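You operate a simulated robot arm through the tools that you are given. There is no shell and no other tool.

You are at the controls of a simulated robot arm. One attempt, no reset.

## Task
Put things in order on the top of the yellow edged table. At the end: the teal grease can stands where the purple bottle (marked "GREASE") stood; the purple bottle stands where the folded pale yellow cloth stood; the folded pale yellow cloth is on the brown closed carton; the yellow pad stands where the teal grease can stood; whatever was shut is shut again. Leave all else as you found it, and nothing knocked over.

The check looks at the end state, three seconds after you hand in, the way a careful person would. Anything else that was tipped, shoved, dropped, spilled or broken makes it a failure. Flat cloth is picked up by pressing the open fingertips on it (5 to 10 N) and closing them slowly along it; thin cloth reads only 2 to 8 mm in the jaws.

## Robot
A 7-joint arm with a two-finger parallel gripper, fixed in place. Base frame: the origin is on the floor under the middle of its stand, x ahead of it, y to its left, z up; the work surface is at about z = 860. Readings come in mm, degrees, newtons and seconds.
With the tool pointing down near the work surface it reaches from about 240 to 680 mm from the base axis. Its first joint turns from -66.0 to 66.0 degrees. Payload 2.4 kg.
Tool frame: the origin (TCP) lies between the finger pads and is the grasp point; the fingertips stand 30 mm ahead of it; z points along the fingers, y is the line along which they close. The gripper opens to 94 mm. The fingers are 28 mm wide and 10 mm thick; the gripper's body (50 by 96 mm) begins 55 mm behind the TCP.
Orientation is told as [roll, pitch, yaw] about the base's x, y, z axes, in that order, counted from this pose: with the fingers straight down and closing along the base's y, the tool's x points along the base's -x, its y along +y and its z along -z.

## Interface
- The arm moves only by the tool drive_tool. Its argument "moves" is a list of rows, each a list of 7 numbers: the shift along the tool's x, y, z in mm, then the turn, a rotation vector about the tool's x, y, z in degrees, then the opening, from 0 (shut) to 1 (fully open). In form: [[x, y, z, ax, ay, az, fingers], ...]. A call has 1 to 20 rows; each row shifts and turns the commanded pose from where the row before left it, along the tool's axes as they then stand. Each row takes 0.2 s and may step no farther than 50 mm and 8.6 degrees from the row before; otherwise, or with a gripper value out of range, the whole call is refused. A pose out of reach is approached as far as the arm can. The call stops where the force on the tool passes 40 N (or 10 N more than at its start, if that is more) or the arm is blocked; 0.2 s more then pass. The fingers move at their own pace (about 153 mm/s each) and stop on an object; they squeeze with about 38 N. The grip force told is the motor's: it shows also when the fingers shut on nothing. Time passes only in rows, and 0.2 s behind the last, so rows that do not move let the fingers close. It gives the time, the measured TCP pose, the force on the tool (base axes), the opening and the grip force at its end, in the units of the frame above (readings bear some noise), with the torque about the TCP (base axes, N m) and any sound that the robot's microphone picked up.
- Cameras (640 x 400 px; columns grow to the right, rows downward): "scene" is fixed at [33.1, 472.9, 1442.8]; the picture's right is [-0.78, -0.63, 0.00], its down [-0.36, 0.45, -0.82] and it looks along [0.51, -0.63, -0.58] (base axes); focal length 343 px, centre (320, 200). "wrist" rides on the gripper at [76, 14, -102] in the tool frame; the picture's right is [-0.18, 0.98, 0.00], its down [-0.75, -0.14, -0.64] and it looks along [-0.63, -0.12, 0.77] (tool axes); focal length 243 px, centre (320, 200). There is no depth. A picture from a camera that has moved, and an enlarged one, comes with that camera's place and axes in the base frame and with its lens.
- get_image(camera): a new picture of that camera. It takes no simulated time.
- inspect(camera, box): a new picture of the part [left, top, right, bottom] of that camera's present view, enlarged. It takes no simulated time.
- close_job(): hands the job in; it is judged then, once.

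Places have to be worked out from the pictures, the camera data and where the tool is seen. Open the gripper and draw the arm clear of the work before you hand the job in, unless the task says otherwise.

The tools are called after ">>>" by a JSON object that holds its "op" and its "data". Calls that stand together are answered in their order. drive_tool: Moves the arm, as the interface text tells. Its arguments: {"type":"object","properties":{"moves":{"type":"array","items":{"type":"array","items":{"type":"number"}}}},"required":["moves"]} The other tools are called the same way: get_image (camera) takes a picture; inspect (camera, box) takes an enlarged picture of a part of a camera's view; close_job () hands the job in.

At the start:

```text
time_s: 0.0
eef_pos: [352.2, 132.3, 1175.0]
tool_rot: [0.0, 0.0, 0.0]
ft_force: [0.5, -0.7, -0.7]
moment: [0.02, 0.0, 0.01]
width: 94.0
grip_force: 0.0
```

scene: 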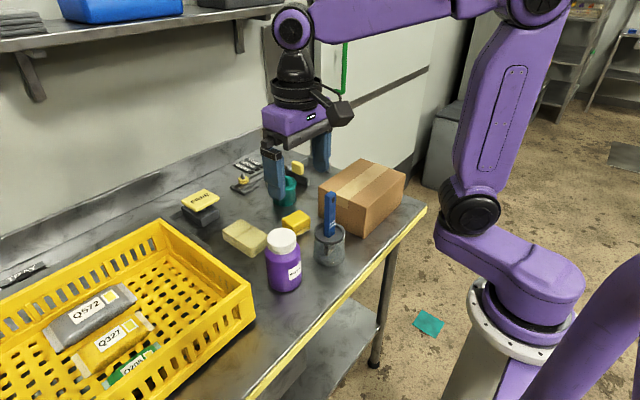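
wrist: 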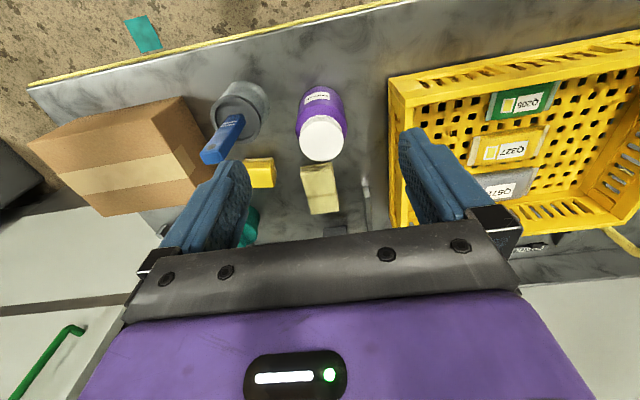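

I'll look closer at the scene from both cameras before moving anything.

>>> {"op": "inspect", "data": {"camera": "scene", "box": [160, 140, 440, 315]}}

>>> {"op": "inspect", "data": {"camera": "wrist", "box": [180, 60, 420, 250]}}

```text
2.29 times, centred on (300, 228) of scene
camera zoom: at [33.1, 472.9, 1442.8], right [-0.78, -0.63, 0.0], down [-0.36, 0.45, -0.82], along [0.51, -0.63, -0.58], focal length 784 px, centre (366, 137)
```

zoom: 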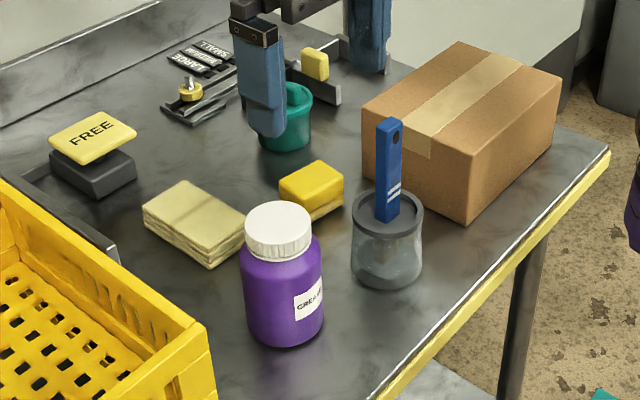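

```text
2.11 times, centred on (300, 155) of wrist
camera zoom: at [276.0, 144.4, 1277.4], right [0.18, 0.98, 0.0], down [0.75, -0.14, 0.64], along [0.63, -0.12, -0.77], focal length 511 px, centre (362, 295)
```

zoom: 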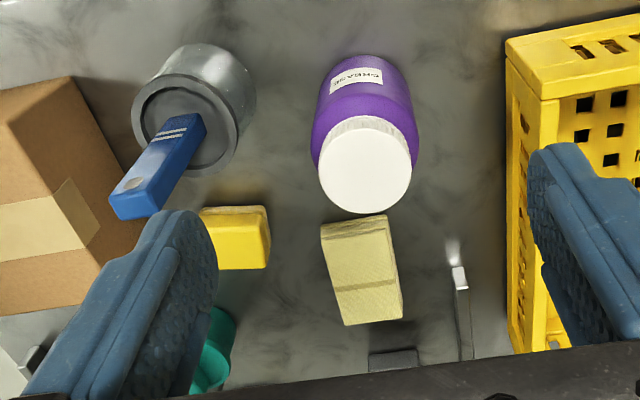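

The bottle stands near (419, 116), the cloth near (580, 93), the pad near (510, -25) and the can near (629, -104). I move the arm sideways at its present height so the wrist camera can see the can and carton, and the scene camera can see behind the gripper.

>>> {"op": "drive_tool", "data": {"moves": [[0, -40, 0, 0, 0, 0, 1], [0, -40, 0, 0, 0, 0, 1], [0, -40, 0, 0, 0, 0, 1], [0, -40, 0, 0, 0, 0, 1], [0, -40, 0, 0, 0, 0, 1], [0, -36, 0, 0, 0, 0, 1], [0, 0, 0, 0, 0, 0, 1]]}}

```text
time_s: 1.6
eef_pos: [352.2, -106.5, 1171.6]
tool_rot: [0.0, 0.0, 0.1]
ft_force: [0.6, 0.2, -0.6]
moment: [0.0, 0.01, 0.02]
width: 93.9
grip_force: 0.1
```

The arm is now at y = -106; I take pictures from both cameras.

>>> {"op": "get_image", "data": {"camera": "wrist"}}

>>> {"op": "get_image", "data": {"camera": "scene"}}

>>> {"op": "inspect", "data": {"camera": "scene", "box": [160, 140, 320, 240]}}

```text
taken
camera wrist: at [275.0, -91.8, 1275.2], right [0.18, 0.98, 0.0], down [0.75, -0.14, 0.64], along [0.63, -0.12, -0.77], focal length 243 px, centre (320, 200)
```

wrist: 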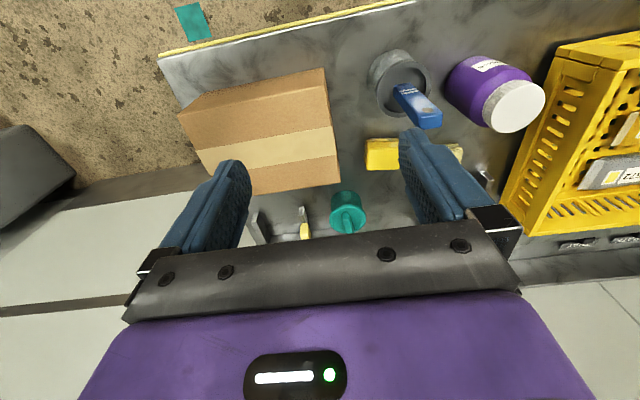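

```text
taken
```

scene: 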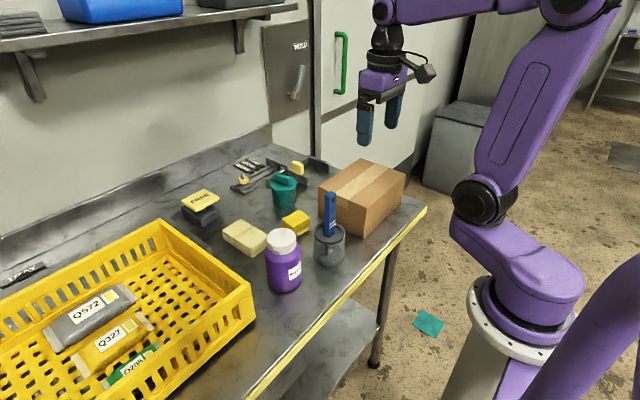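

```text
4.00 times, centred on (240, 190) of scene
camera zoom: at [33.1, 472.9, 1442.8], right [-0.78, -0.63, 0.0], down [-0.36, 0.45, -0.82], along [0.51, -0.63, -0.58], focal length 1371 px, centre (640, 240)
```

zoom: 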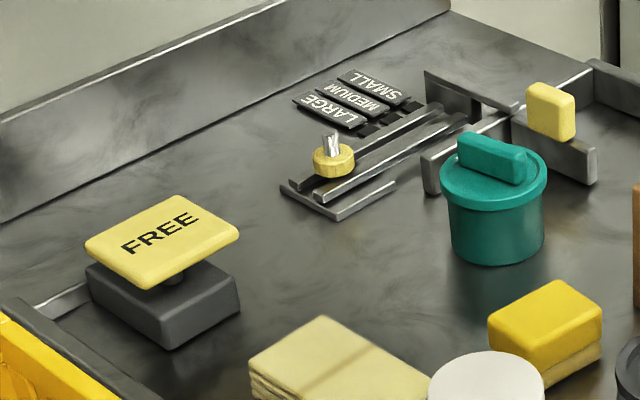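

The can has a lid with a bar handle, and there is a fixture of some sort behind it, along with a "FREE" button and a size slider. I'll look at these closely to see whether the can is held.

>>> {"op": "inspect", "data": {"camera": "wrist", "box": [230, 150, 430, 250]}}

>>> {"op": "inspect", "data": {"camera": "scene", "box": [225, 145, 335, 215]}}

>>> {"op": "inspect", "data": {"camera": "scene", "box": [250, 10, 360, 110]}}

>>> {"op": "inspect", "data": {"camera": "scene", "box": [0, 180, 260, 340]}}

```text
3.20 times, centred on (330, 200) of wrist
camera zoom: at [275.0, -91.8, 1275.2], right [0.18, 0.98, 0.0], down [0.75, -0.14, 0.64], along [0.63, -0.12, -0.77], focal length 776 px, centre (288, 200)
```

zoom: 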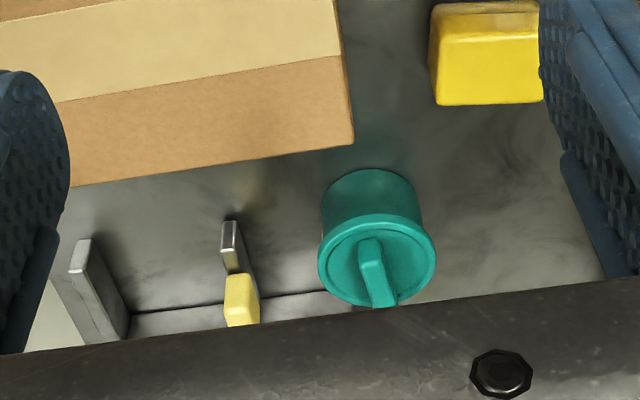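

```text
5.71 times, centred on (280, 180) of scene
camera zoom: at [33.1, 472.9, 1442.8], right [-0.78, -0.63, 0.0], down [-0.36, 0.45, -0.82], along [0.51, -0.63, -0.58], focal length 1959 px, centre (549, 314)
```

zoom: 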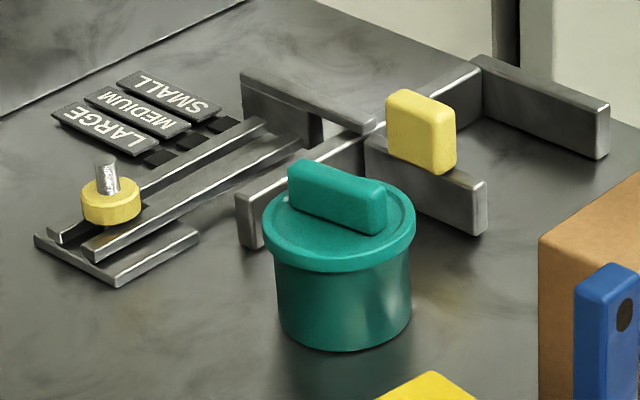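

```text
4.00 times, centred on (305, 60) of scene
camera zoom: at [33.1, 472.9, 1442.8], right [-0.78, -0.63, 0.0], down [-0.36, 0.45, -0.82], along [0.51, -0.63, -0.58], focal length 1371 px, centre (380, 760)
```

zoom: 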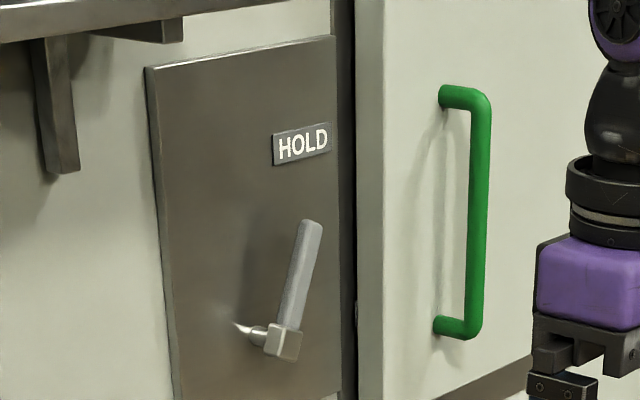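

```text
2.46 times, centred on (130, 260) of scene
camera zoom: at [33.1, 472.9, 1442.8], right [-0.78, -0.63, 0.0], down [-0.36, 0.45, -0.82], along [0.51, -0.63, -0.58], focal length 844 px, centre (788, 52)
```

zoom: 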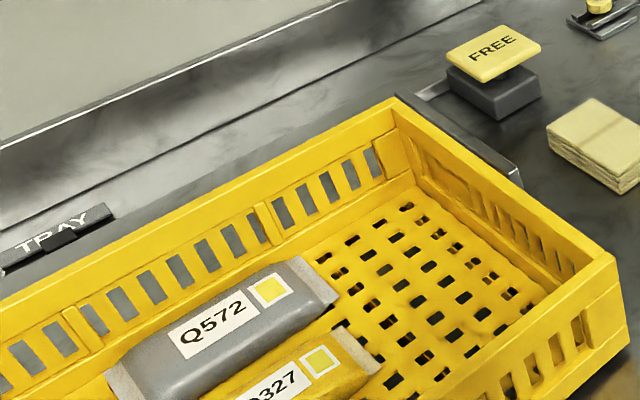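

None of the fixtures touch the can, so I'll leave them alone. Next I move high over the cup to a spot above the bottle side, to look closely at the cloth with the wrist camera.

>>> {"op": "drive_tool", "data": {"moves": [[-10, 40, 0, 0, 0, 0, 1], [-10, 40, 0, 0, 0, 0, 1], [-10, 40, 0, 0, 0, 0, 1], [-10, 40, 0, 0, 0, 0, 1], [-10, 40, 0, 0, 0, 0, 1], [0, 0, 30, 0, 0, 0, 1], [0, 0, 30, 0, 0, 0, 1], [0, 0, 30, 0, 0, 0, 1], [0, 0, 0, 0, 0, 0, 1]]}}

>>> {"op": "get_image", "data": {"camera": "wrist"}}

>>> {"op": "inspect", "data": {"camera": "wrist", "box": [200, 80, 460, 240]}}

```text
time_s: 3.6
eef_pos: [403.9, 95.2, 1086.3]
tool_rot: [0.0, 0.0, 0.0]
ft_force: [-0.2, 0.4, 0.4]
moment: [0.01, 0.0, 0.04]
width: 94.3
grip_force: 0.0
```

```text
taken
camera wrist: at [326.7, 108.3, 1189.0], right [0.18, 0.98, 0.0], down [0.75, -0.14, 0.64], along [0.63, -0.12, -0.77], focal length 243 px, centre (320, 200)
```

wrist: 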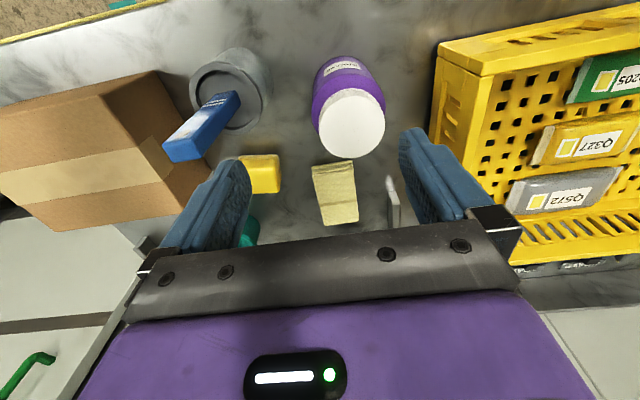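

```text
2.46 times, centred on (330, 160) of wrist
camera zoom: at [326.7, 108.3, 1189.0], right [0.18, 0.98, 0.0], down [0.75, -0.14, 0.64], along [0.63, -0.12, -0.77], focal length 597 px, centre (295, 298)
```

zoom: 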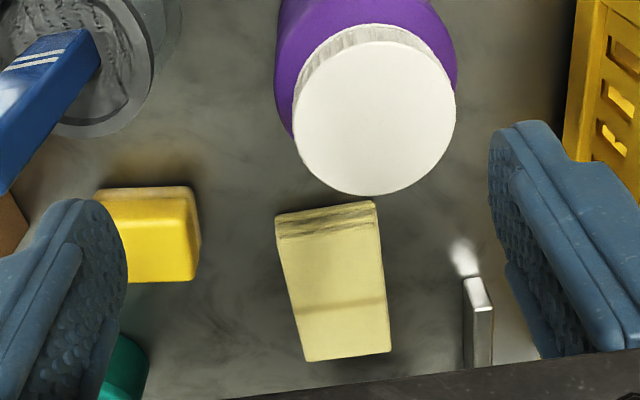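

The cloth is a folded stack about 106 x 62 x 29 mm, spanning x 526–632 and y 58–120. The carton top is at about z = 952, centred near (428, -211). I go over the cloth with the jaws open and come down partway.

>>> {"op": "drive_tool", "data": {"moves": [[-45, -2, 0, 0, 0, 0, 1], [-45, -2, 0, 0, 0, 0, 1], [-45, -2, 0, 0, 0, 0, 1], [-45, 0, 0, 0, 0, 0, 1], [0, 0, 35, 0, 0, 0, 1], [0, 0, 35, 0, 0, 0, 1], [0, 0, 35, 0, 0, 0, 1], [0, 0, 30, 0, 0, 0, 1], [0, 0, 0, 0, 0, 0, 1], [0, 0, 0, 0, 0, 0, 1]]}}

>>> {"op": "get_image", "data": {"camera": "wrist"}}

>>> {"op": "inspect", "data": {"camera": "scene", "box": [160, 130, 360, 300]}}

```text
time_s: 5.8
eef_pos: [585.0, 89.1, 950.8]
tool_rot: [0.0, 0.0, 0.0]
ft_force: [0.3, -0.5, 1.1]
moment: [0.01, 0.0, -0.01]
width: 94.1
grip_force: 0.1
```

```text
taken
camera wrist: at [507.2, 102.2, 1052.6], right [0.18, 0.98, 0.0], down [0.75, -0.14, 0.64], along [0.63, -0.12, -0.77], focal length 243 px, centre (320, 200)
```

wrist: 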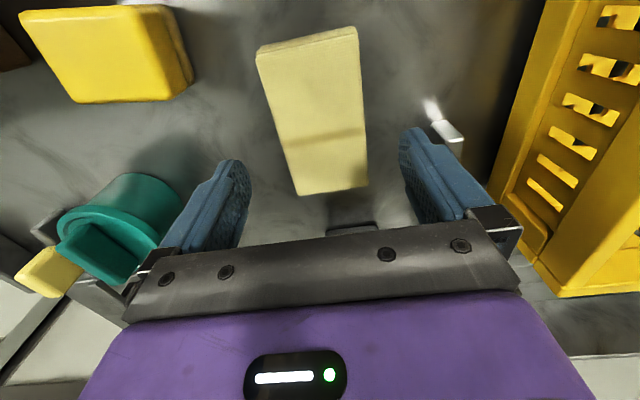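

```text
2.35 times, centred on (260, 215) of scene
camera zoom: at [33.1, 472.9, 1442.8], right [-0.78, -0.63, 0.0], down [-0.36, 0.45, -0.82], along [0.51, -0.63, -0.58], focal length 807 px, centre (461, 165)
```

zoom: 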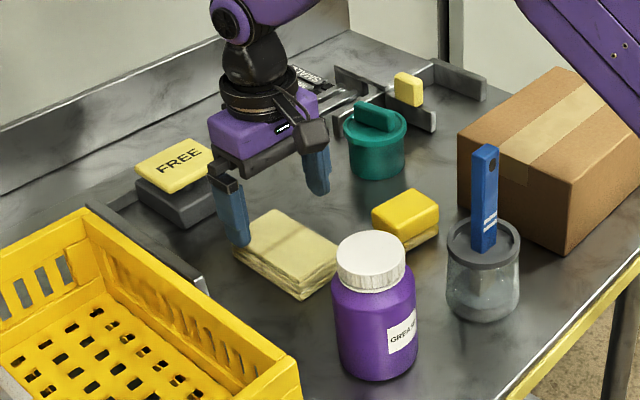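

The wrist view confirms the cloth's centre at (578, 89), with both fingers clear of it on either side. I go down until the fingertips are about 5 mm above the table and close slowly.

>>> {"op": "drive_tool", "data": {"moves": [[3, 0, 25, 0, 0, 0, 1], [0, 0, 20, 0, 0, 0, 1], [0, 0, 8, 0, 0, 0, 1], [0, 0, 2, 0, 0, 0, 1], [0, 0, 0, 0, 0, 0, 0.9], [0, 0, 0, 0, 0, 0, 0.8], [0, 0, 0, 0, 0, 0, 0.7], [0, 0, 0, 0, 0, 0, 0.6], [0, 0, 0, 0, 0, 0, 0.55], [0, 0, 0, 0, 0, 0, 0.5], [0, 0, 0, 0, 0, 0, 0.45]]}}

>>> {"op": "inspect", "data": {"camera": "scene", "box": [160, 130, 360, 300]}}

>>> {"op": "get_image", "data": {"camera": "wrist"}}

```text
time_s: 8.2
eef_pos: [579.8, 88.8, 894.2]
tool_rot: [0.1, 0.1, 0.1]
ft_force: [0.3, 0.3, 0.6]
moment: [0.03, 0.01, -0.02]
width: 63.7
grip_force: 38.2
```

```text
2.35 times, centred on (260, 215) of scene
camera zoom: at [33.1, 472.9, 1442.8], right [-0.78, -0.63, 0.0], down [-0.36, 0.45, -0.82], along [0.51, -0.63, -0.58], focal length 807 px, centre (461, 165)
```

zoom: 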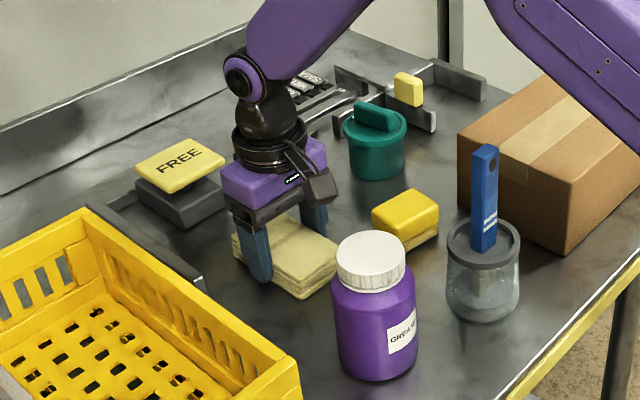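

```text
taken
camera wrist: at [502.8, 102.8, 997.5], right [0.18, 0.98, 0.0], down [0.75, -0.14, 0.64], along [0.63, -0.12, -0.77], focal length 243 px, centre (320, 200)
```

wrist: 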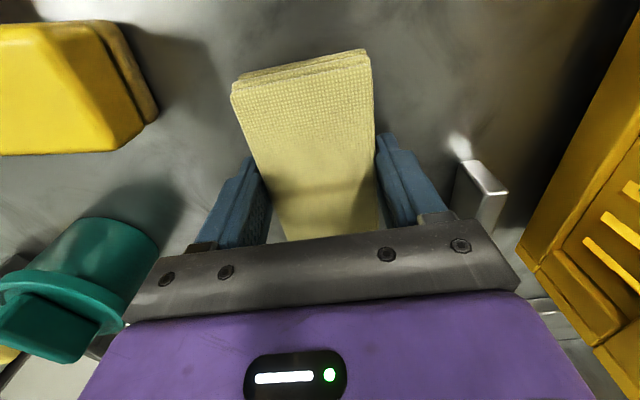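

The jaws hold the cloth stack at 63.7 mm with 38 N. I lift it a little and check that it comes along.

>>> {"op": "drive_tool", "data": {"moves": [[0, 0, -10, 0, 0, 0, 0.4], [0, 0, -15, 0, 0, 0, 0.4], [0, 0, -25, 0, 0, 0, 0.4], [0, 0, 0, 0, 0, 0, 0.4]]}}

>>> {"op": "inspect", "data": {"camera": "scene", "box": [160, 130, 360, 300]}}

```text
time_s: 9.2
eef_pos: [579.7, 87.7, 944.3]
tool_rot: [0.0, 0.0, 0.1]
ft_force: [0.2, 0.9, -0.5]
moment: [0.01, 0.01, 0.06]
width: 63.8
grip_force: 37.9
```

```text
2.35 times, centred on (260, 215) of scene
camera zoom: at [33.1, 472.9, 1442.8], right [-0.78, -0.63, 0.0], down [-0.36, 0.45, -0.82], along [0.51, -0.63, -0.58], focal length 807 px, centre (461, 165)
```

zoom: 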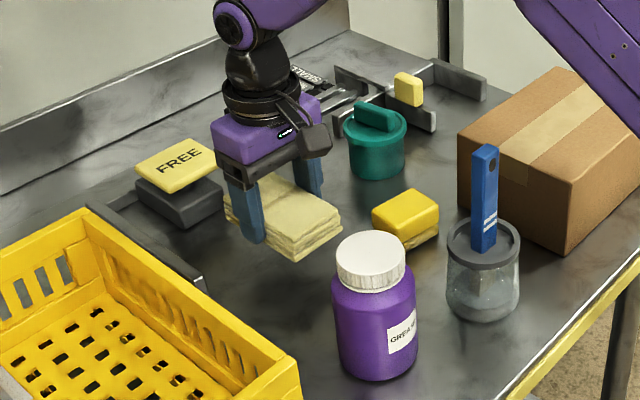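

The cloth came up cleanly. I lift to a safe height above the blue handle and carry it over the carton.

>>> {"op": "drive_tool", "data": {"moves": [[0, 0, -37, 0, 0, 0, 0.4], [0, 0, -37, 0, 0, 0, 0.4], [0, 0, -37, 0, 0, 0, 0.4], [0, 0, -37, 0, 0, 0, 0.4], [0, 0, -37, 0, 0, 0, 0.4], [19, -38, 0, 0, 0, 0, 0.4], [19, -38, 0, 0, 0, 0, 0.4], [19, -38, 0, 0, 0, 0, 0.4], [19, -38, 0, 0, 0, 0, 0.4], [19, -38, 0, 0, 0, 0, 0.4], [19, -38, 0, 0, 0, 0, 0.4], [19, -38, 0, 0, 0, 0, 0.4], [18, -35, 0, 0, 0, 0, 0.4], [0, 0, 0, 0, 0, 0, 0.4], [0, 0, 0, 0, 0, 0, 0.4]]}}

>>> {"op": "get_image", "data": {"camera": "scene"}}

>>> {"op": "get_image", "data": {"camera": "wrist"}}

```text
time_s: 12.4
eef_pos: [427.3, -213.4, 1130.5]
tool_rot: [0.1, 0.0, 0.1]
ft_force: [0.1, 0.0, -0.2]
moment: [-0.02, 0.03, 0.0]
width: 63.9
grip_force: 38.2
```

```text
taken
```

scene: 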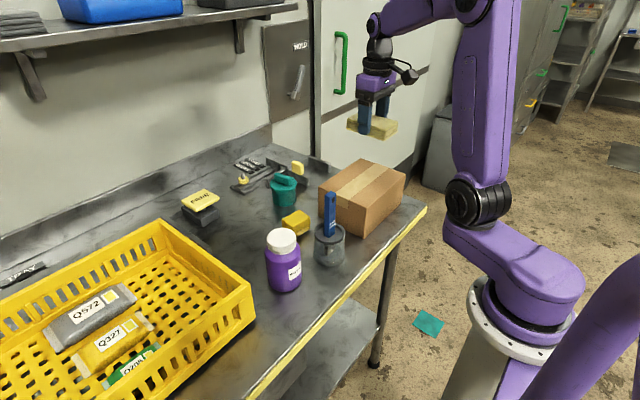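

```text
taken
camera wrist: at [351.4, -199.8, 1232.5], right [0.18, 0.98, 0.0], down [0.75, -0.14, 0.64], along [0.63, -0.12, -0.77], focal length 243 px, centre (320, 200)
```

wrist: 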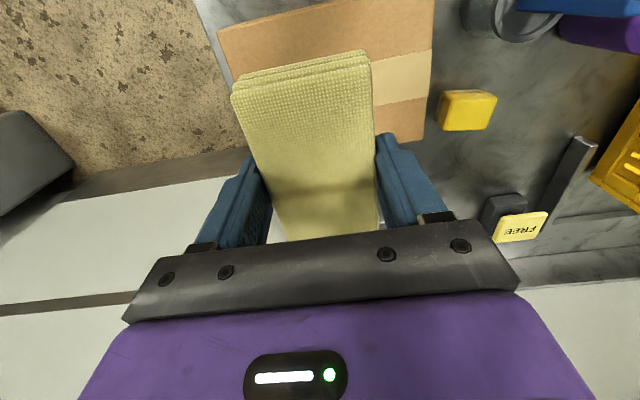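

The cloth is hanging over the carton, which is still where it was. I zoom in on the carton to fix its top height and centre.

>>> {"op": "inspect", "data": {"camera": "scene", "box": [300, 100, 440, 250]}}

```text
2.67 times, centred on (370, 175) of scene
camera zoom: at [33.1, 472.9, 1442.8], right [-0.78, -0.63, 0.0], down [-0.36, 0.45, -0.82], along [0.51, -0.63, -0.58], focal length 914 px, centre (187, 267)
```

zoom: 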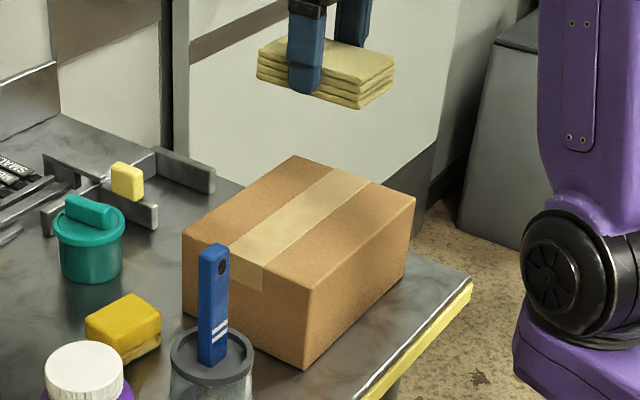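

Refined: the carton top spans x 358–506 and y -305 to -105, at z about 955. I centre the cloth over it and come down to just above the top.

>>> {"op": "drive_tool", "data": {"moves": [[-4, 6, 25, 0, 0, 0, 0.4], [0, 0, 30, 0, 0, 0, 0.4], [0, 0, 30, 0, 0, 0, 0.4], [0, 0, 30, 0, 0, 0, 0.4], [0, 0, 12, 0, 0, 0, 0.4], [0, 0, 4, 0, 0, 0, 0.4], [0, 0, 0, 0, 0, 0, 0.4], [0, 0, 0, 0, 0, 0, 0.4]]}}

>>> {"op": "inspect", "data": {"camera": "scene", "box": [300, 100, 440, 250]}}

```text
time_s: 14.2
eef_pos: [430.6, -204.8, 999.7]
tool_rot: [0.0, 0.0, 0.1]
ft_force: [0.0, 0.6, -0.9]
moment: [0.0, 0.02, 0.0]
width: 63.8
grip_force: 38.2
```

```text
2.67 times, centred on (370, 175) of scene
camera zoom: at [33.1, 472.9, 1442.8], right [-0.78, -0.63, 0.0], down [-0.36, 0.45, -0.82], along [0.51, -0.63, -0.58], focal length 914 px, centre (187, 267)
```

zoom: 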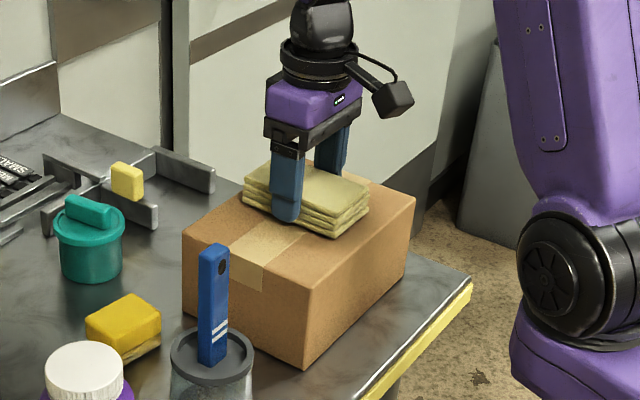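

The cloth hovers a few mm above the carton top. I lower in small steps while watching the force.

>>> {"op": "drive_tool", "data": {"moves": [[0, 0, 2, 0, 0, 0, 0.4], [0, 0, 1, 0, 0, 0, 0.4], [0, 0, 1, 0, 0, 0, 0.4], [0, 0, 0, 0, 0, 0, 0.4], [0, 0, 0, 0, 0, 0, 0.4]]}}

>>> {"op": "drive_tool", "data": {"moves": [[0, 0, 1, 0, 0, 0, 0.4], [0, 0, 1, 0, 0, 0, 0.4], [0, 0, 0, 0, 0, 0, 0.4], [0, 0, 0, 0, 0, 0, 0.4]]}}

```text
time_s: 15.4
eef_pos: [432.5, -207.1, 994.3]
tool_rot: [0.1, 0.0, 0.0]
ft_force: [-2.9, 2.2, 6.9]
moment: [0.07, 0.06, -0.01]
width: 63.8
grip_force: 37.8
```

```text
time_s: 16.2
eef_pos: [432.7, -205.7, 994.8]
tool_rot: [-0.1, -0.1, 0.2]
ft_force: [-3.8, 0.8, 10.4]
moment: [0.16, 0.14, 0.01]
width: 63.6
grip_force: 37.4
stopped in row 3: the force on the tool passed its limit at 41 N (the readings are from after the stop); the commanded pose is now the measured one
```

The cloth is resting on the carton at TCP z of about 995. I release gently and then rise straight up.

>>> {"op": "drive_tool", "data": {"moves": [[0, 0, -1, 0, 0, 0, 0.4], [0, 0, 0, 0, 0, 0, 0.75], [0, 0, 0, 0, 0, 0, 0.9], [0, 0, 0, 0, 0, 0, 1], [0, 0, 0, 0, 0, 0, 1], [0, 0, -15, 0, 0, 0, 1], [0, 0, -30, 0, 0, 0, 1], [0, 0, -40, 0, 0, 0, 1], [0, 0, -40, 0, 0, 0, 1], [0, 0, -20, 0, 0, 0, 1], [0, 0, 0, 0, 0, 0, 1]]}}

>>> {"op": "inspect", "data": {"camera": "scene", "box": [230, 100, 440, 300]}}

>>> {"op": "get_image", "data": {"camera": "wrist"}}

```text
time_s: 18.6
eef_pos: [431.4, -206.6, 1140.2]
tool_rot: [-0.1, -0.1, 0.1]
ft_force: [0.6, -0.8, -0.1]
moment: [-0.02, 0.01, 0.0]
width: 94.3
grip_force: 0.1
```

```text
2.00 times, centred on (335, 200) of scene
camera zoom: at [33.1, 472.9, 1442.8], right [-0.78, -0.63, 0.0], down [-0.36, 0.45, -0.82], along [0.51, -0.63, -0.58], focal length 686 px, centre (290, 200)
```

zoom: 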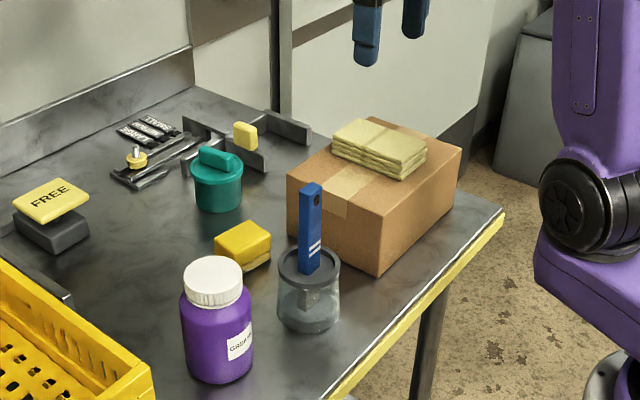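

```text
taken
camera wrist: at [355.1, -193.3, 1243.6], right [0.18, 0.98, 0.0], down [0.75, -0.14, 0.64], along [0.63, -0.12, -0.76], focal length 243 px, centre (320, 200)
```

wrist: 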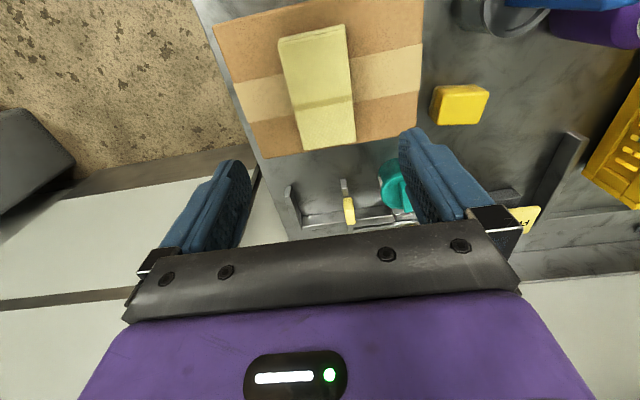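

The cloth sits squarely on the carton and nothing else has moved. I look closely at the bottle to work out its shape for gripping.

>>> {"op": "inspect", "data": {"camera": "scene", "box": [250, 215, 350, 305]}}

>>> {"op": "inspect", "data": {"camera": "scene", "box": [250, 155, 330, 245]}}

```text
4.44 times, centred on (300, 260) of scene
camera zoom: at [33.1, 472.9, 1442.8], right [-0.78, -0.63, 0.0], down [-0.36, 0.45, -0.82], along [0.51, -0.63, -0.58], focal length 1524 px, centre (409, -67)
```

zoom: 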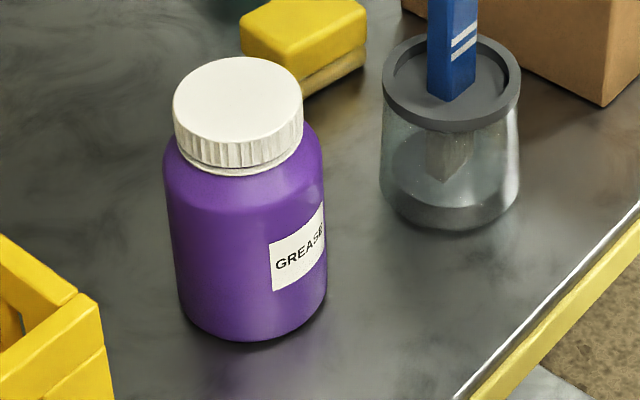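

```text
4.44 times, centred on (290, 200) of scene
camera zoom: at [33.1, 472.9, 1442.8], right [-0.78, -0.63, 0.0], down [-0.36, 0.45, -0.82], along [0.51, -0.63, -0.58], focal length 1524 px, centre (453, 200)
```

zoom: 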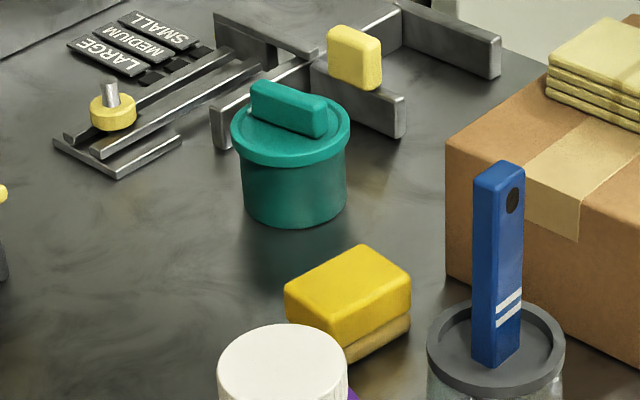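

The bottle's axis is at about (418, 119). It is about 75 mm wide, with the shoulder at z≈942 and the cap top at z≈985. I go over it at a safe height and come partway down to check alignment.

>>> {"op": "drive_tool", "data": {"moves": [[2, 40, 0, 0, 0, 0, 1], [2, 41, 0, 0, 0, 0, 1], [2, 41, 0, 0, 0, 0, 1], [2, 41, 0, 0, 0, 0, 1], [2, 41, 0, 0, 0, 0, 1], [2, 41, 0, 0, 0, 0, 1], [2, 40, 0, 0, 0, 0, 1], [1, 40, 0, 0, 0, 0, 1], [0, 0, 35, 0, 0, 0, 1], [0, 0, 35, 0, 0, 0, 1], [0, 0, 20, 0, 0, 0, 1], [0, 0, 0, 0, 0, 0, 1], [0, 0, 0, 0, 0, 0, 1]]}}

>>> {"op": "get_image", "data": {"camera": "wrist"}}

>>> {"op": "inspect", "data": {"camera": "scene", "box": [220, 160, 380, 310]}}

```text
time_s: 21.4
eef_pos: [416.8, 117.4, 1049.2]
tool_rot: [-0.1, -0.1, 0.1]
ft_force: [-0.5, 0.0, 0.2]
moment: [0.0, -0.02, -0.01]
width: 93.9
grip_force: 0.0
```

```text
taken
camera wrist: at [341.4, 132.0, 1151.1], right [0.18, 0.98, 0.0], down [0.75, -0.14, 0.64], along [0.63, -0.12, -0.77], focal length 243 px, centre (320, 200)
```

wrist: 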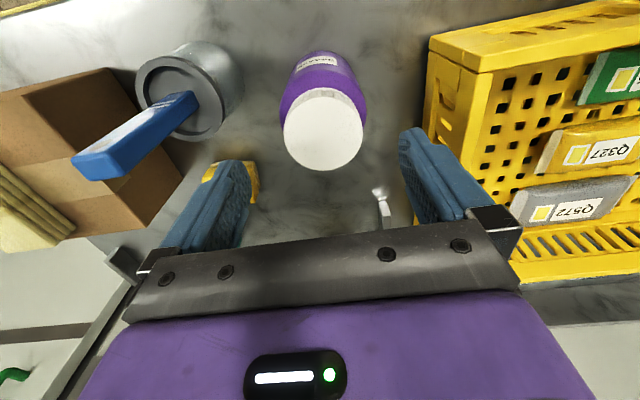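

```text
2.67 times, centred on (300, 235) of scene
camera zoom: at [33.1, 472.9, 1442.8], right [-0.78, -0.63, 0.0], down [-0.36, 0.45, -0.82], along [0.51, -0.63, -0.58], focal length 914 px, centre (373, 107)
```

zoom: 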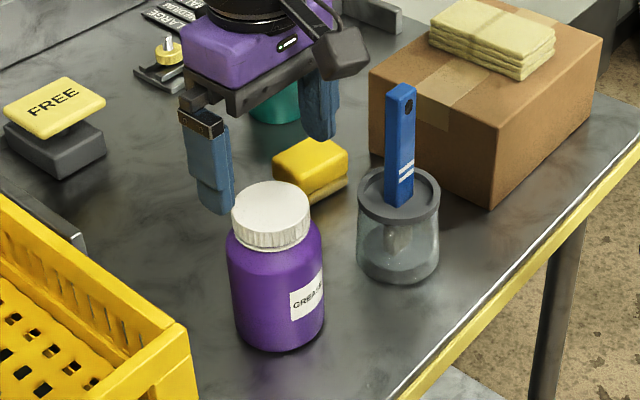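

The cap centre works out to about (416, 120), in line with the gripper at y = 119. I go down around the bottle to TCP z of about 940.

>>> {"op": "drive_tool", "data": {"moves": [[1, 0.5, 30, 0, 0, 0, 1], [0, 0, 25, 0, 0, 0, 1], [0, 0, 20, 0, 0, 0, 1], [0, 0, 15, 0, 0, 0, 1], [0, 0, 10, 0, 0, 0, 1], [0, 0, 10, 0, 0, 0, 1], [0, 0, 0, 0, 0, 0, 1], [0, 0, 0, 0, 0, 0, 1]]}}

>>> {"op": "get_image", "data": {"camera": "wrist"}}

>>> {"op": "inspect", "data": {"camera": "scene", "box": [220, 160, 380, 310]}}

```text
time_s: 23.2
eef_pos: [417.0, 118.6, 940.3]
tool_rot: [-0.1, -0.1, 0.0]
ft_force: [0.4, 0.4, 0.1]
moment: [0.01, 0.02, -0.03]
width: 94.1
grip_force: 0.1
```

```text
taken
camera wrist: at [340.3, 132.6, 1043.0], right [0.18, 0.98, 0.0], down [0.75, -0.14, 0.64], along [0.63, -0.12, -0.76], focal length 243 px, centre (320, 200)
```

wrist: 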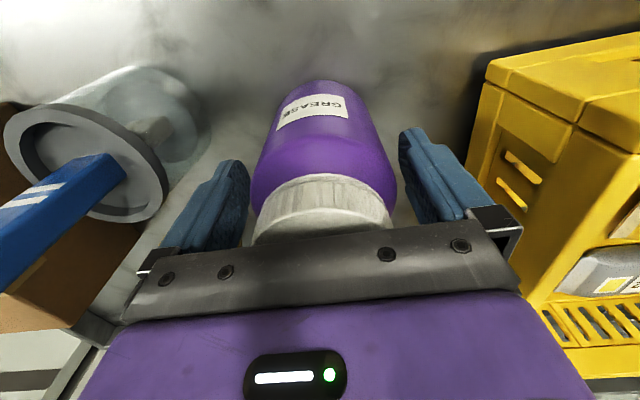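

```text
2.67 times, centred on (300, 235) of scene
camera zoom: at [33.1, 472.9, 1442.8], right [-0.78, -0.63, 0.0], down [-0.36, 0.45, -0.82], along [0.51, -0.63, -0.58], focal length 914 px, centre (373, 107)
```

zoom: 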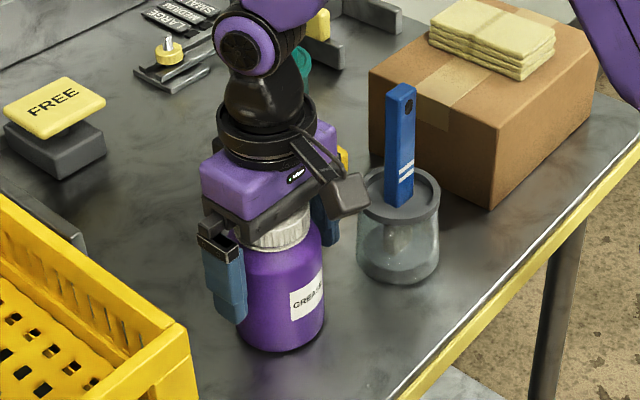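

The fingers straddle the bottle evenly, so I close on it slowly.

>>> {"op": "drive_tool", "data": {"moves": [[0, 0, 0, 0, 0, 0, 0.95], [0, 0, 0, 0, 0, 0, 0.9], [0, 0, 0, 0, 0, 0, 0.85], [0, 0, 0, 0, 0, 0, 0.8], [0, 0, 0, 0, 0, 0, 0.7], [0, 0, 0, 0, 0, 0, 0.5], [0, 0, 0, 0, 0, 0, 0.4], [0, 0, 0, 0, 0, 0, 0.4]]}}

>>> {"op": "drive_tool", "data": {"moves": [[0, 0, -3, 0, 0, 0, 0.4], [0, 0, -5, 0, 0, 0, 0.4], [0, 0, -7, 0, 0, 0, 0.4], [0, 0, 0, 0, 0, 0, 0.4], [0, 0, 0, 0, 0, 0, 0.4]]}}

>>> {"op": "inspect", "data": {"camera": "scene", "box": [220, 160, 380, 310]}}

```text
time_s: 25.0
eef_pos: [417.5, 119.5, 940.7]
tool_rot: [-0.1, -0.2, -0.1]
ft_force: [1.4, 2.7, 2.3]
moment: [-0.03, 0.0, 0.01]
width: 74.5
grip_force: 37.9
```

```text
time_s: 26.2
eef_pos: [416.4, 119.2, 953.8]
tool_rot: [-0.1, -0.2, 0.0]
ft_force: [0.4, -0.9, -4.2]
moment: [0.01, 0.01, -0.01]
width: 74.4
grip_force: 37.7
```

```text
2.67 times, centred on (300, 235) of scene
camera zoom: at [33.2, 472.9, 1442.8], right [-0.78, -0.63, 0.0], down [-0.36, 0.45, -0.82], along [0.51, -0.63, -0.58], focal length 914 px, centre (373, 107)
```

zoom: 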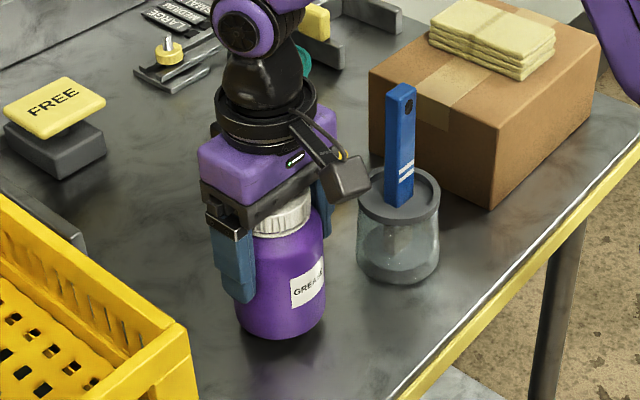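

The bottle is held at 74.4 mm, weighs about 0.43 kg and stays upright. I raise it further and carry it over the cloth's former place at (579, 89).

>>> {"op": "drive_tool", "data": {"moves": [[0, 0, -20, 0, 0, 0, 0.4], [0, 0, -20, 0, 0, 0, 0.4], [-20, -4, 0, 0, 0, 0, 0.4], [-30, -6, 0, 0, 0, 0, 0.4], [-35, -6.5, 0, 0, 0, 0, 0.4], [-35, -6.5, 0, 0, 0, 0, 0.4], [-25, -5, 0, 0, 0, 0, 0.4], [-17.5, -2, 0, 0, 0, 0, 0.4], [0, 0, 0, 0, 0, 0, 0.4], [0, 0, 0, 0, 0, 0, 0.4], [0, 0, 0, 0, 0, 0, 0.4]]}}

>>> {"op": "inspect", "data": {"camera": "scene", "box": [160, 120, 360, 300]}}

>>> {"op": "get_image", "data": {"camera": "wrist"}}

```text
time_s: 28.6
eef_pos: [582.5, 88.6, 994.8]
tool_rot: [-0.1, -0.1, 0.0]
ft_force: [0.1, -1.2, -5.4]
moment: [-0.02, 0.0, 0.0]
width: 74.3
grip_force: 37.7
```

```text
2.22 times, centred on (260, 210) of scene
camera zoom: at [33.2, 472.9, 1442.8], right [-0.78, -0.63, 0.0], down [-0.36, 0.45, -0.82], along [0.51, -0.63, -0.58], focal length 762 px, centre (453, 178)
```

zoom: 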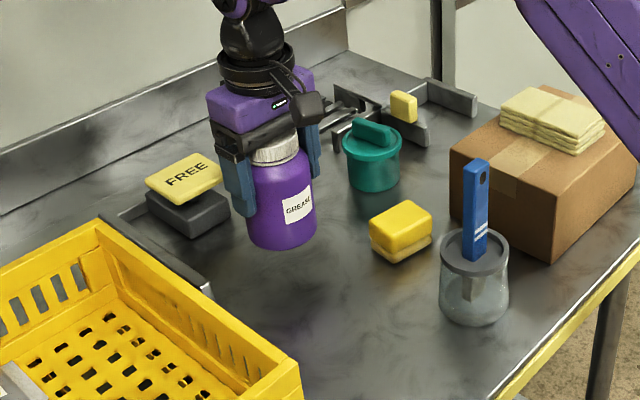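

```text
taken
camera wrist: at [505.3, 102.5, 1097.5], right [0.18, 0.98, 0.0], down [0.75, -0.14, 0.64], along [0.63, -0.12, -0.77], focal length 243 px, centre (320, 200)
```

wrist: 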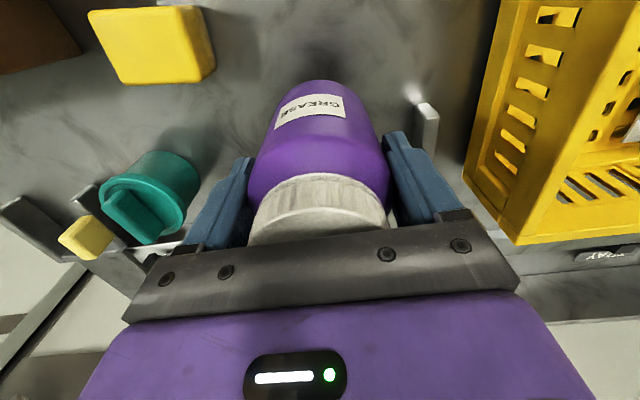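

The bottle hangs straight above its target. I lower to just above the table, then creep down to contact.

>>> {"op": "drive_tool", "data": {"moves": [[0, 0, 20, 0, 0, 0, 0.4], [0, 0, 18, 0, 0, 0, 0.4], [0, 0, 8, 0, 0, 0, 0.4], [0, 0, 4, 0, 0, 0, 0.4], [0, 0, 2, 0, 0, 0, 0.4], [0, 0, 1, 0, 0, 0, 0.4], [0, 0, 0, 0, 0, 0, 0.4], [0, 0, 0, 0, 0, 0, 0.4]]}}

>>> {"op": "drive_tool", "data": {"moves": [[0, 0, 0.7, 0, 0, 0, 0.4], [0, 0, 0, 0, 0, 0, 0.4], [0, 0, 0, 0, 0, 0, 0.4]]}}

```text
time_s: 30.4
eef_pos: [579.8, 88.2, 942.0]
tool_rot: [0.0, -0.1, 0.1]
ft_force: [-0.4, 0.1, -4.2]
moment: [0.02, 0.02, 0.01]
width: 74.4
grip_force: 37.7
```

```text
time_s: 31.2
eef_pos: [580.2, 89.0, 940.8]
tool_rot: [-0.1, 0.0, 0.1]
ft_force: [-0.2, 0.7, -5.2]
moment: [0.04, 0.03, 0.01]
width: 74.1
grip_force: 37.9
```

Still carrying the full weight, so it's not touching yet; I continue in sub-millimetre steps.

>>> {"op": "drive_tool", "data": {"moves": [[0, 0, 0.7, 0, 0, 0, 0.4], [0, 0, 0, 0, 0, 0, 0.4], [0, 0, 0, 0, 0, 0, 0.4]]}}

>>> {"op": "drive_tool", "data": {"moves": [[0, 0, 0.5, 0, 0, 0, 0.4], [0, 0, 0, 0, 0, 0, 0.4], [0, 0, 0, 0, 0, 0, 0.4]]}}

```text
time_s: 32.0
eef_pos: [579.2, 88.8, 940.7]
tool_rot: [-0.1, -0.1, 0.0]
ft_force: [0.1, -1.2, -4.3]
moment: [0.03, 0.0, -0.01]
width: 74.1
grip_force: 38.0
```

```text
time_s: 32.8
eef_pos: [580.9, 87.6, 939.8]
tool_rot: [-0.1, -0.2, 0.0]
ft_force: [-1.4, -1.3, 2.5]
moment: [0.07, 0.19, 0.07]
width: 74.4
grip_force: 38.3
```

The force has gone from -4.5 N to +2.5 N, so the bottle is standing on the table. I open the fingers, then rise straight up.

>>> {"op": "drive_tool", "data": {"moves": [[0, 0, 0, 0, 0, 0, 0.75], [0, 0, 0, 0, 0, 0, 0.82], [0, 0, 0, 0, 0, 0, 0.9], [0, 0, 0, 0, 0, 0, 1], [0, 0, 0, 0, 0, 0, 1], [0, 0, -10, 0, 0, 0, 1], [0, 0, -20, 0, 0, 0, 1], [0, 0, -30, 0, 0, 0, 1], [0, 0, -40, 0, 0, 0, 1], [0, 0, -40, 0, 0, 0, 1], [0, 0, 0, 0, 0, 0, 1]]}}

>>> {"op": "inspect", "data": {"camera": "scene", "box": [160, 120, 360, 300]}}

>>> {"op": "get_image", "data": {"camera": "wrist"}}

```text
time_s: 35.2
eef_pos: [580.2, 89.4, 1081.5]
tool_rot: [-0.1, -0.1, 0.0]
ft_force: [-0.4, 0.7, 0.4]
moment: [0.01, 0.0, 0.03]
width: 94.1
grip_force: 0.0
```

```text
2.22 times, centred on (260, 210) of scene
camera zoom: at [33.1, 472.9, 1442.8], right [-0.78, -0.63, 0.0], down [-0.36, 0.45, -0.82], along [0.51, -0.63, -0.58], focal length 762 px, centre (453, 178)
```

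zoom: 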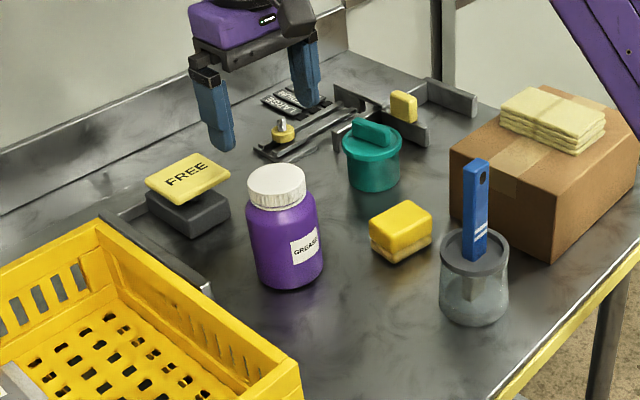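

```text
taken
camera wrist: at [503.6, 102.9, 1182.8], right [0.18, 0.98, 0.0], down [0.75, -0.14, 0.64], along [0.63, -0.12, -0.77], focal length 243 px, centre (320, 200)
```

wrist: 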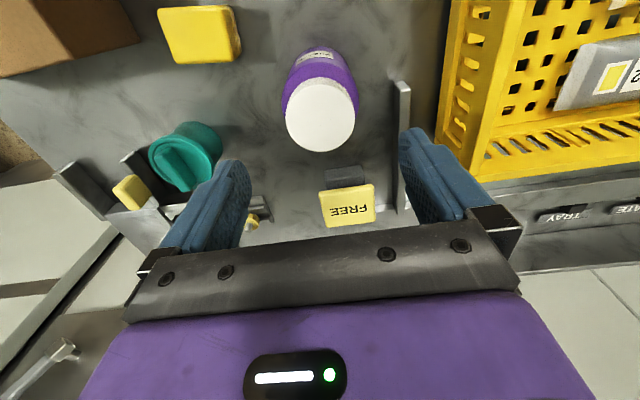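

The bottle now stands upright where the cloth was. Next is the can: I move to where the wrist camera sees its lid from close by.

>>> {"op": "drive_tool", "data": {"moves": [[22, -38, 0, 0, 0, 0, 1], [22, -38, 0, 0, 0, 0, 1], [22, -38, 0, 0, 0, 0, 1], [22, -38, 0, 0, 0, 0, 1], [21, -38, 0, 0, 0, 0, 1], [0, 0, 0, 0, 0, 0, 1], [0, 0, 0, 0, 0, 0, 1]]}}

>>> {"op": "get_image", "data": {"camera": "wrist"}}

>>> {"op": "inspect", "data": {"camera": "wrist", "box": [240, 80, 420, 240]}}

>>> {"op": "inspect", "data": {"camera": "scene", "box": [260, 160, 320, 215]}}

```text
time_s: 36.8
eef_pos: [469.6, -101.0, 1078.3]
tool_rot: [-0.1, -0.1, 0.1]
ft_force: [0.2, 0.4, -0.4]
moment: [-0.01, -0.03, 0.0]
width: 93.8
grip_force: 0.0
```

```text
taken
camera wrist: at [393.5, -88.3, 1180.4], right [0.18, 0.98, 0.0], down [0.75, -0.14, 0.64], along [0.63, -0.12, -0.76], focal length 243 px, centre (320, 200)
```

wrist: 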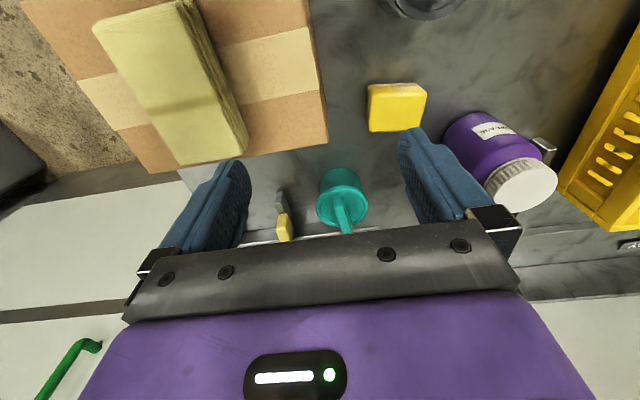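

```text
2.50 times, centred on (330, 160) of wrist
camera zoom: at [393.5, -88.3, 1180.4], right [0.18, 0.98, 0.0], down [0.75, -0.14, 0.64], along [0.63, -0.12, -0.76], focal length 606 px, centre (295, 300)
```

zoom: 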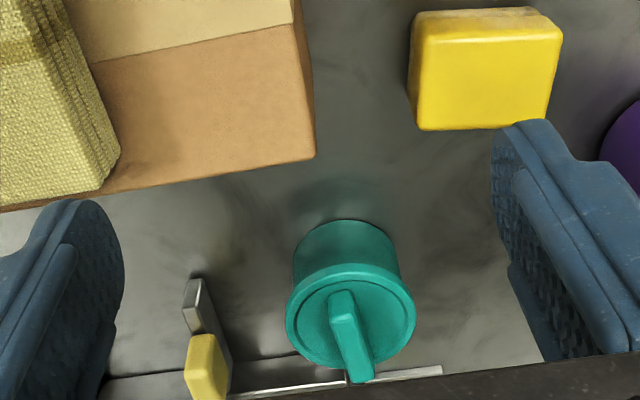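

```text
7.27 times, centred on (290, 188) of scene
camera zoom: at [33.1, 472.9, 1442.8], right [-0.78, -0.63, 0.0], down [-0.36, 0.45, -0.82], along [0.51, -0.63, -0.58], focal length 2493 px, centre (538, 291)
```

zoom: 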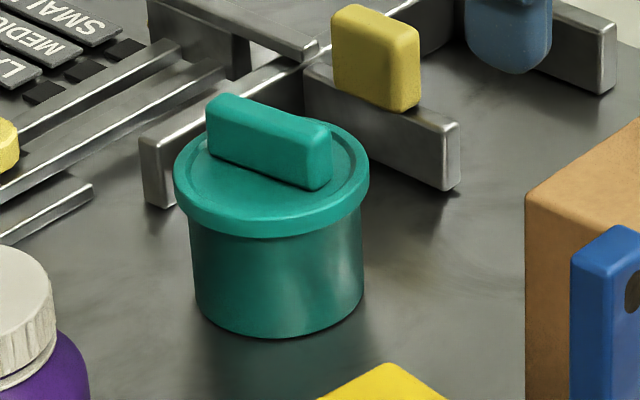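

The lid is about 76 mm wide, centred near (630, -102), with the body about 68 mm wide below it and the bar handle's top at z≈938. I move above the can and lower partway to check clearances.

>>> {"op": "drive_tool", "data": {"moves": [[-40, -1, 0, 0, 0, 0, 1], [-40, -1, 0, 0, 0, 0, 1], [-40, 0, 0, 0, 0, 0, 1], [-40, 0, 0, 0, 0, 0, 1], [0, 0, 35, 0, 0, 0, 1], [0, 0, 35, 0, 0, 0, 1], [0, 0, 25, 0, 0, 0, 1], [0, 0, 0, 0, 0, 0, 1], [0, 0, 0, 0, 0, 0, 1]]}}

>>> {"op": "get_image", "data": {"camera": "wrist"}}

>>> {"op": "inspect", "data": {"camera": "scene", "box": [220, 110, 360, 230]}}

```text
time_s: 38.8
eef_pos: [630.7, -103.5, 986.4]
tool_rot: [-0.1, -0.1, 0.0]
ft_force: [0.0, 1.3, 0.5]
moment: [-0.01, 0.04, 0.03]
width: 93.7
grip_force: 0.0
```

```text
taken
camera wrist: at [553.6, -90.0, 1089.0], right [0.18, 0.98, 0.0], down [0.75, -0.14, 0.64], along [0.63, -0.12, -0.76], focal length 243 px, centre (320, 200)
```

wrist: 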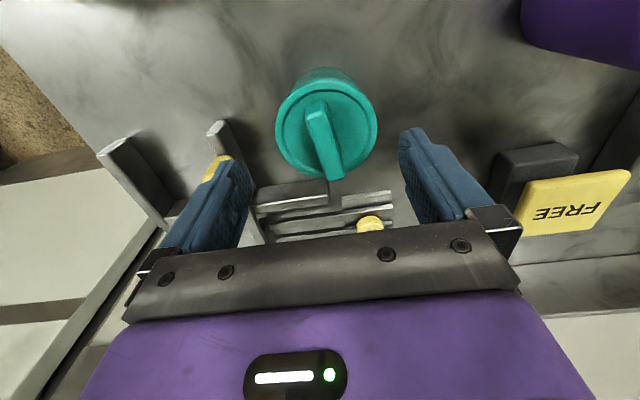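

```text
3.33 times, centred on (290, 170) of scene
camera zoom: at [33.1, 472.9, 1442.8], right [-0.78, -0.63, 0.0], down [-0.36, 0.45, -0.82], along [0.51, -0.63, -0.58], focal length 1143 px, centre (420, 300)
```

zoom: 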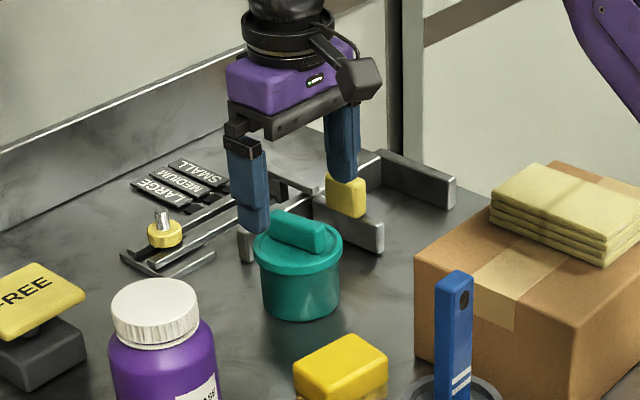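

The lid sits between the fingers at about (629, -101), and the clamp plate is well clear. I lower the open fingers around the can until the tips are about 7 mm above the table.

>>> {"op": "drive_tool", "data": {"moves": [[1, 1, 25, 0, 0, 0, 1], [0, 0, 20, 0, 0, 0, 1], [0, 0, 15, 0, 0, 0, 1], [0, 0, 15, 0, 0, 0, 1], [0, 0, 10, 0, 0, 0, 1], [0, 0, 4, 0, 0, 0, 1], [0, 0, 0, 0, 0, 0, 1], [0, 0, 0, 0, 0, 0, 1]]}}

>>> {"op": "get_image", "data": {"camera": "wrist"}}

>>> {"op": "inspect", "data": {"camera": "scene", "box": [220, 110, 360, 230]}}

```text
time_s: 40.6
eef_pos: [631.7, -101.3, 897.1]
tool_rot: [-0.1, -0.2, -0.1]
ft_force: [0.5, -0.2, -0.2]
moment: [-0.01, 0.04, 0.02]
width: 94.2
grip_force: 0.1
```

```text
taken
camera wrist: at [554.0, -88.6, 999.2], right [0.18, 0.98, 0.0], down [0.75, -0.14, 0.64], along [0.63, -0.12, -0.76], focal length 243 px, centre (320, 200)
```

wrist: 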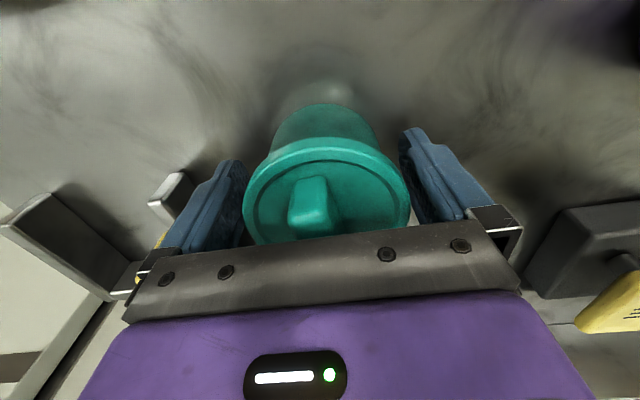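

```text
3.33 times, centred on (290, 170) of scene
camera zoom: at [33.1, 472.9, 1442.8], right [-0.78, -0.63, 0.0], down [-0.36, 0.45, -0.82], along [0.51, -0.63, -0.58], focal length 1143 px, centre (420, 300)
```

zoom: 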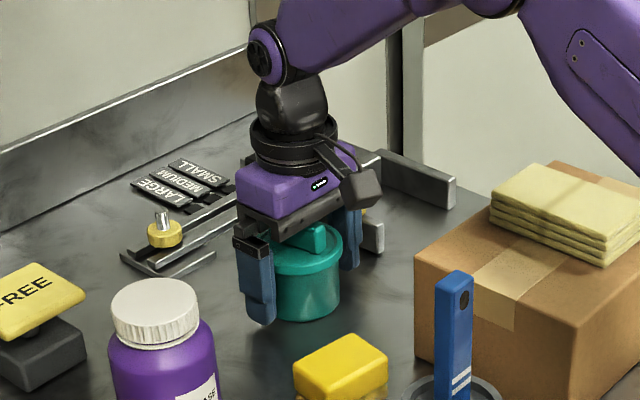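

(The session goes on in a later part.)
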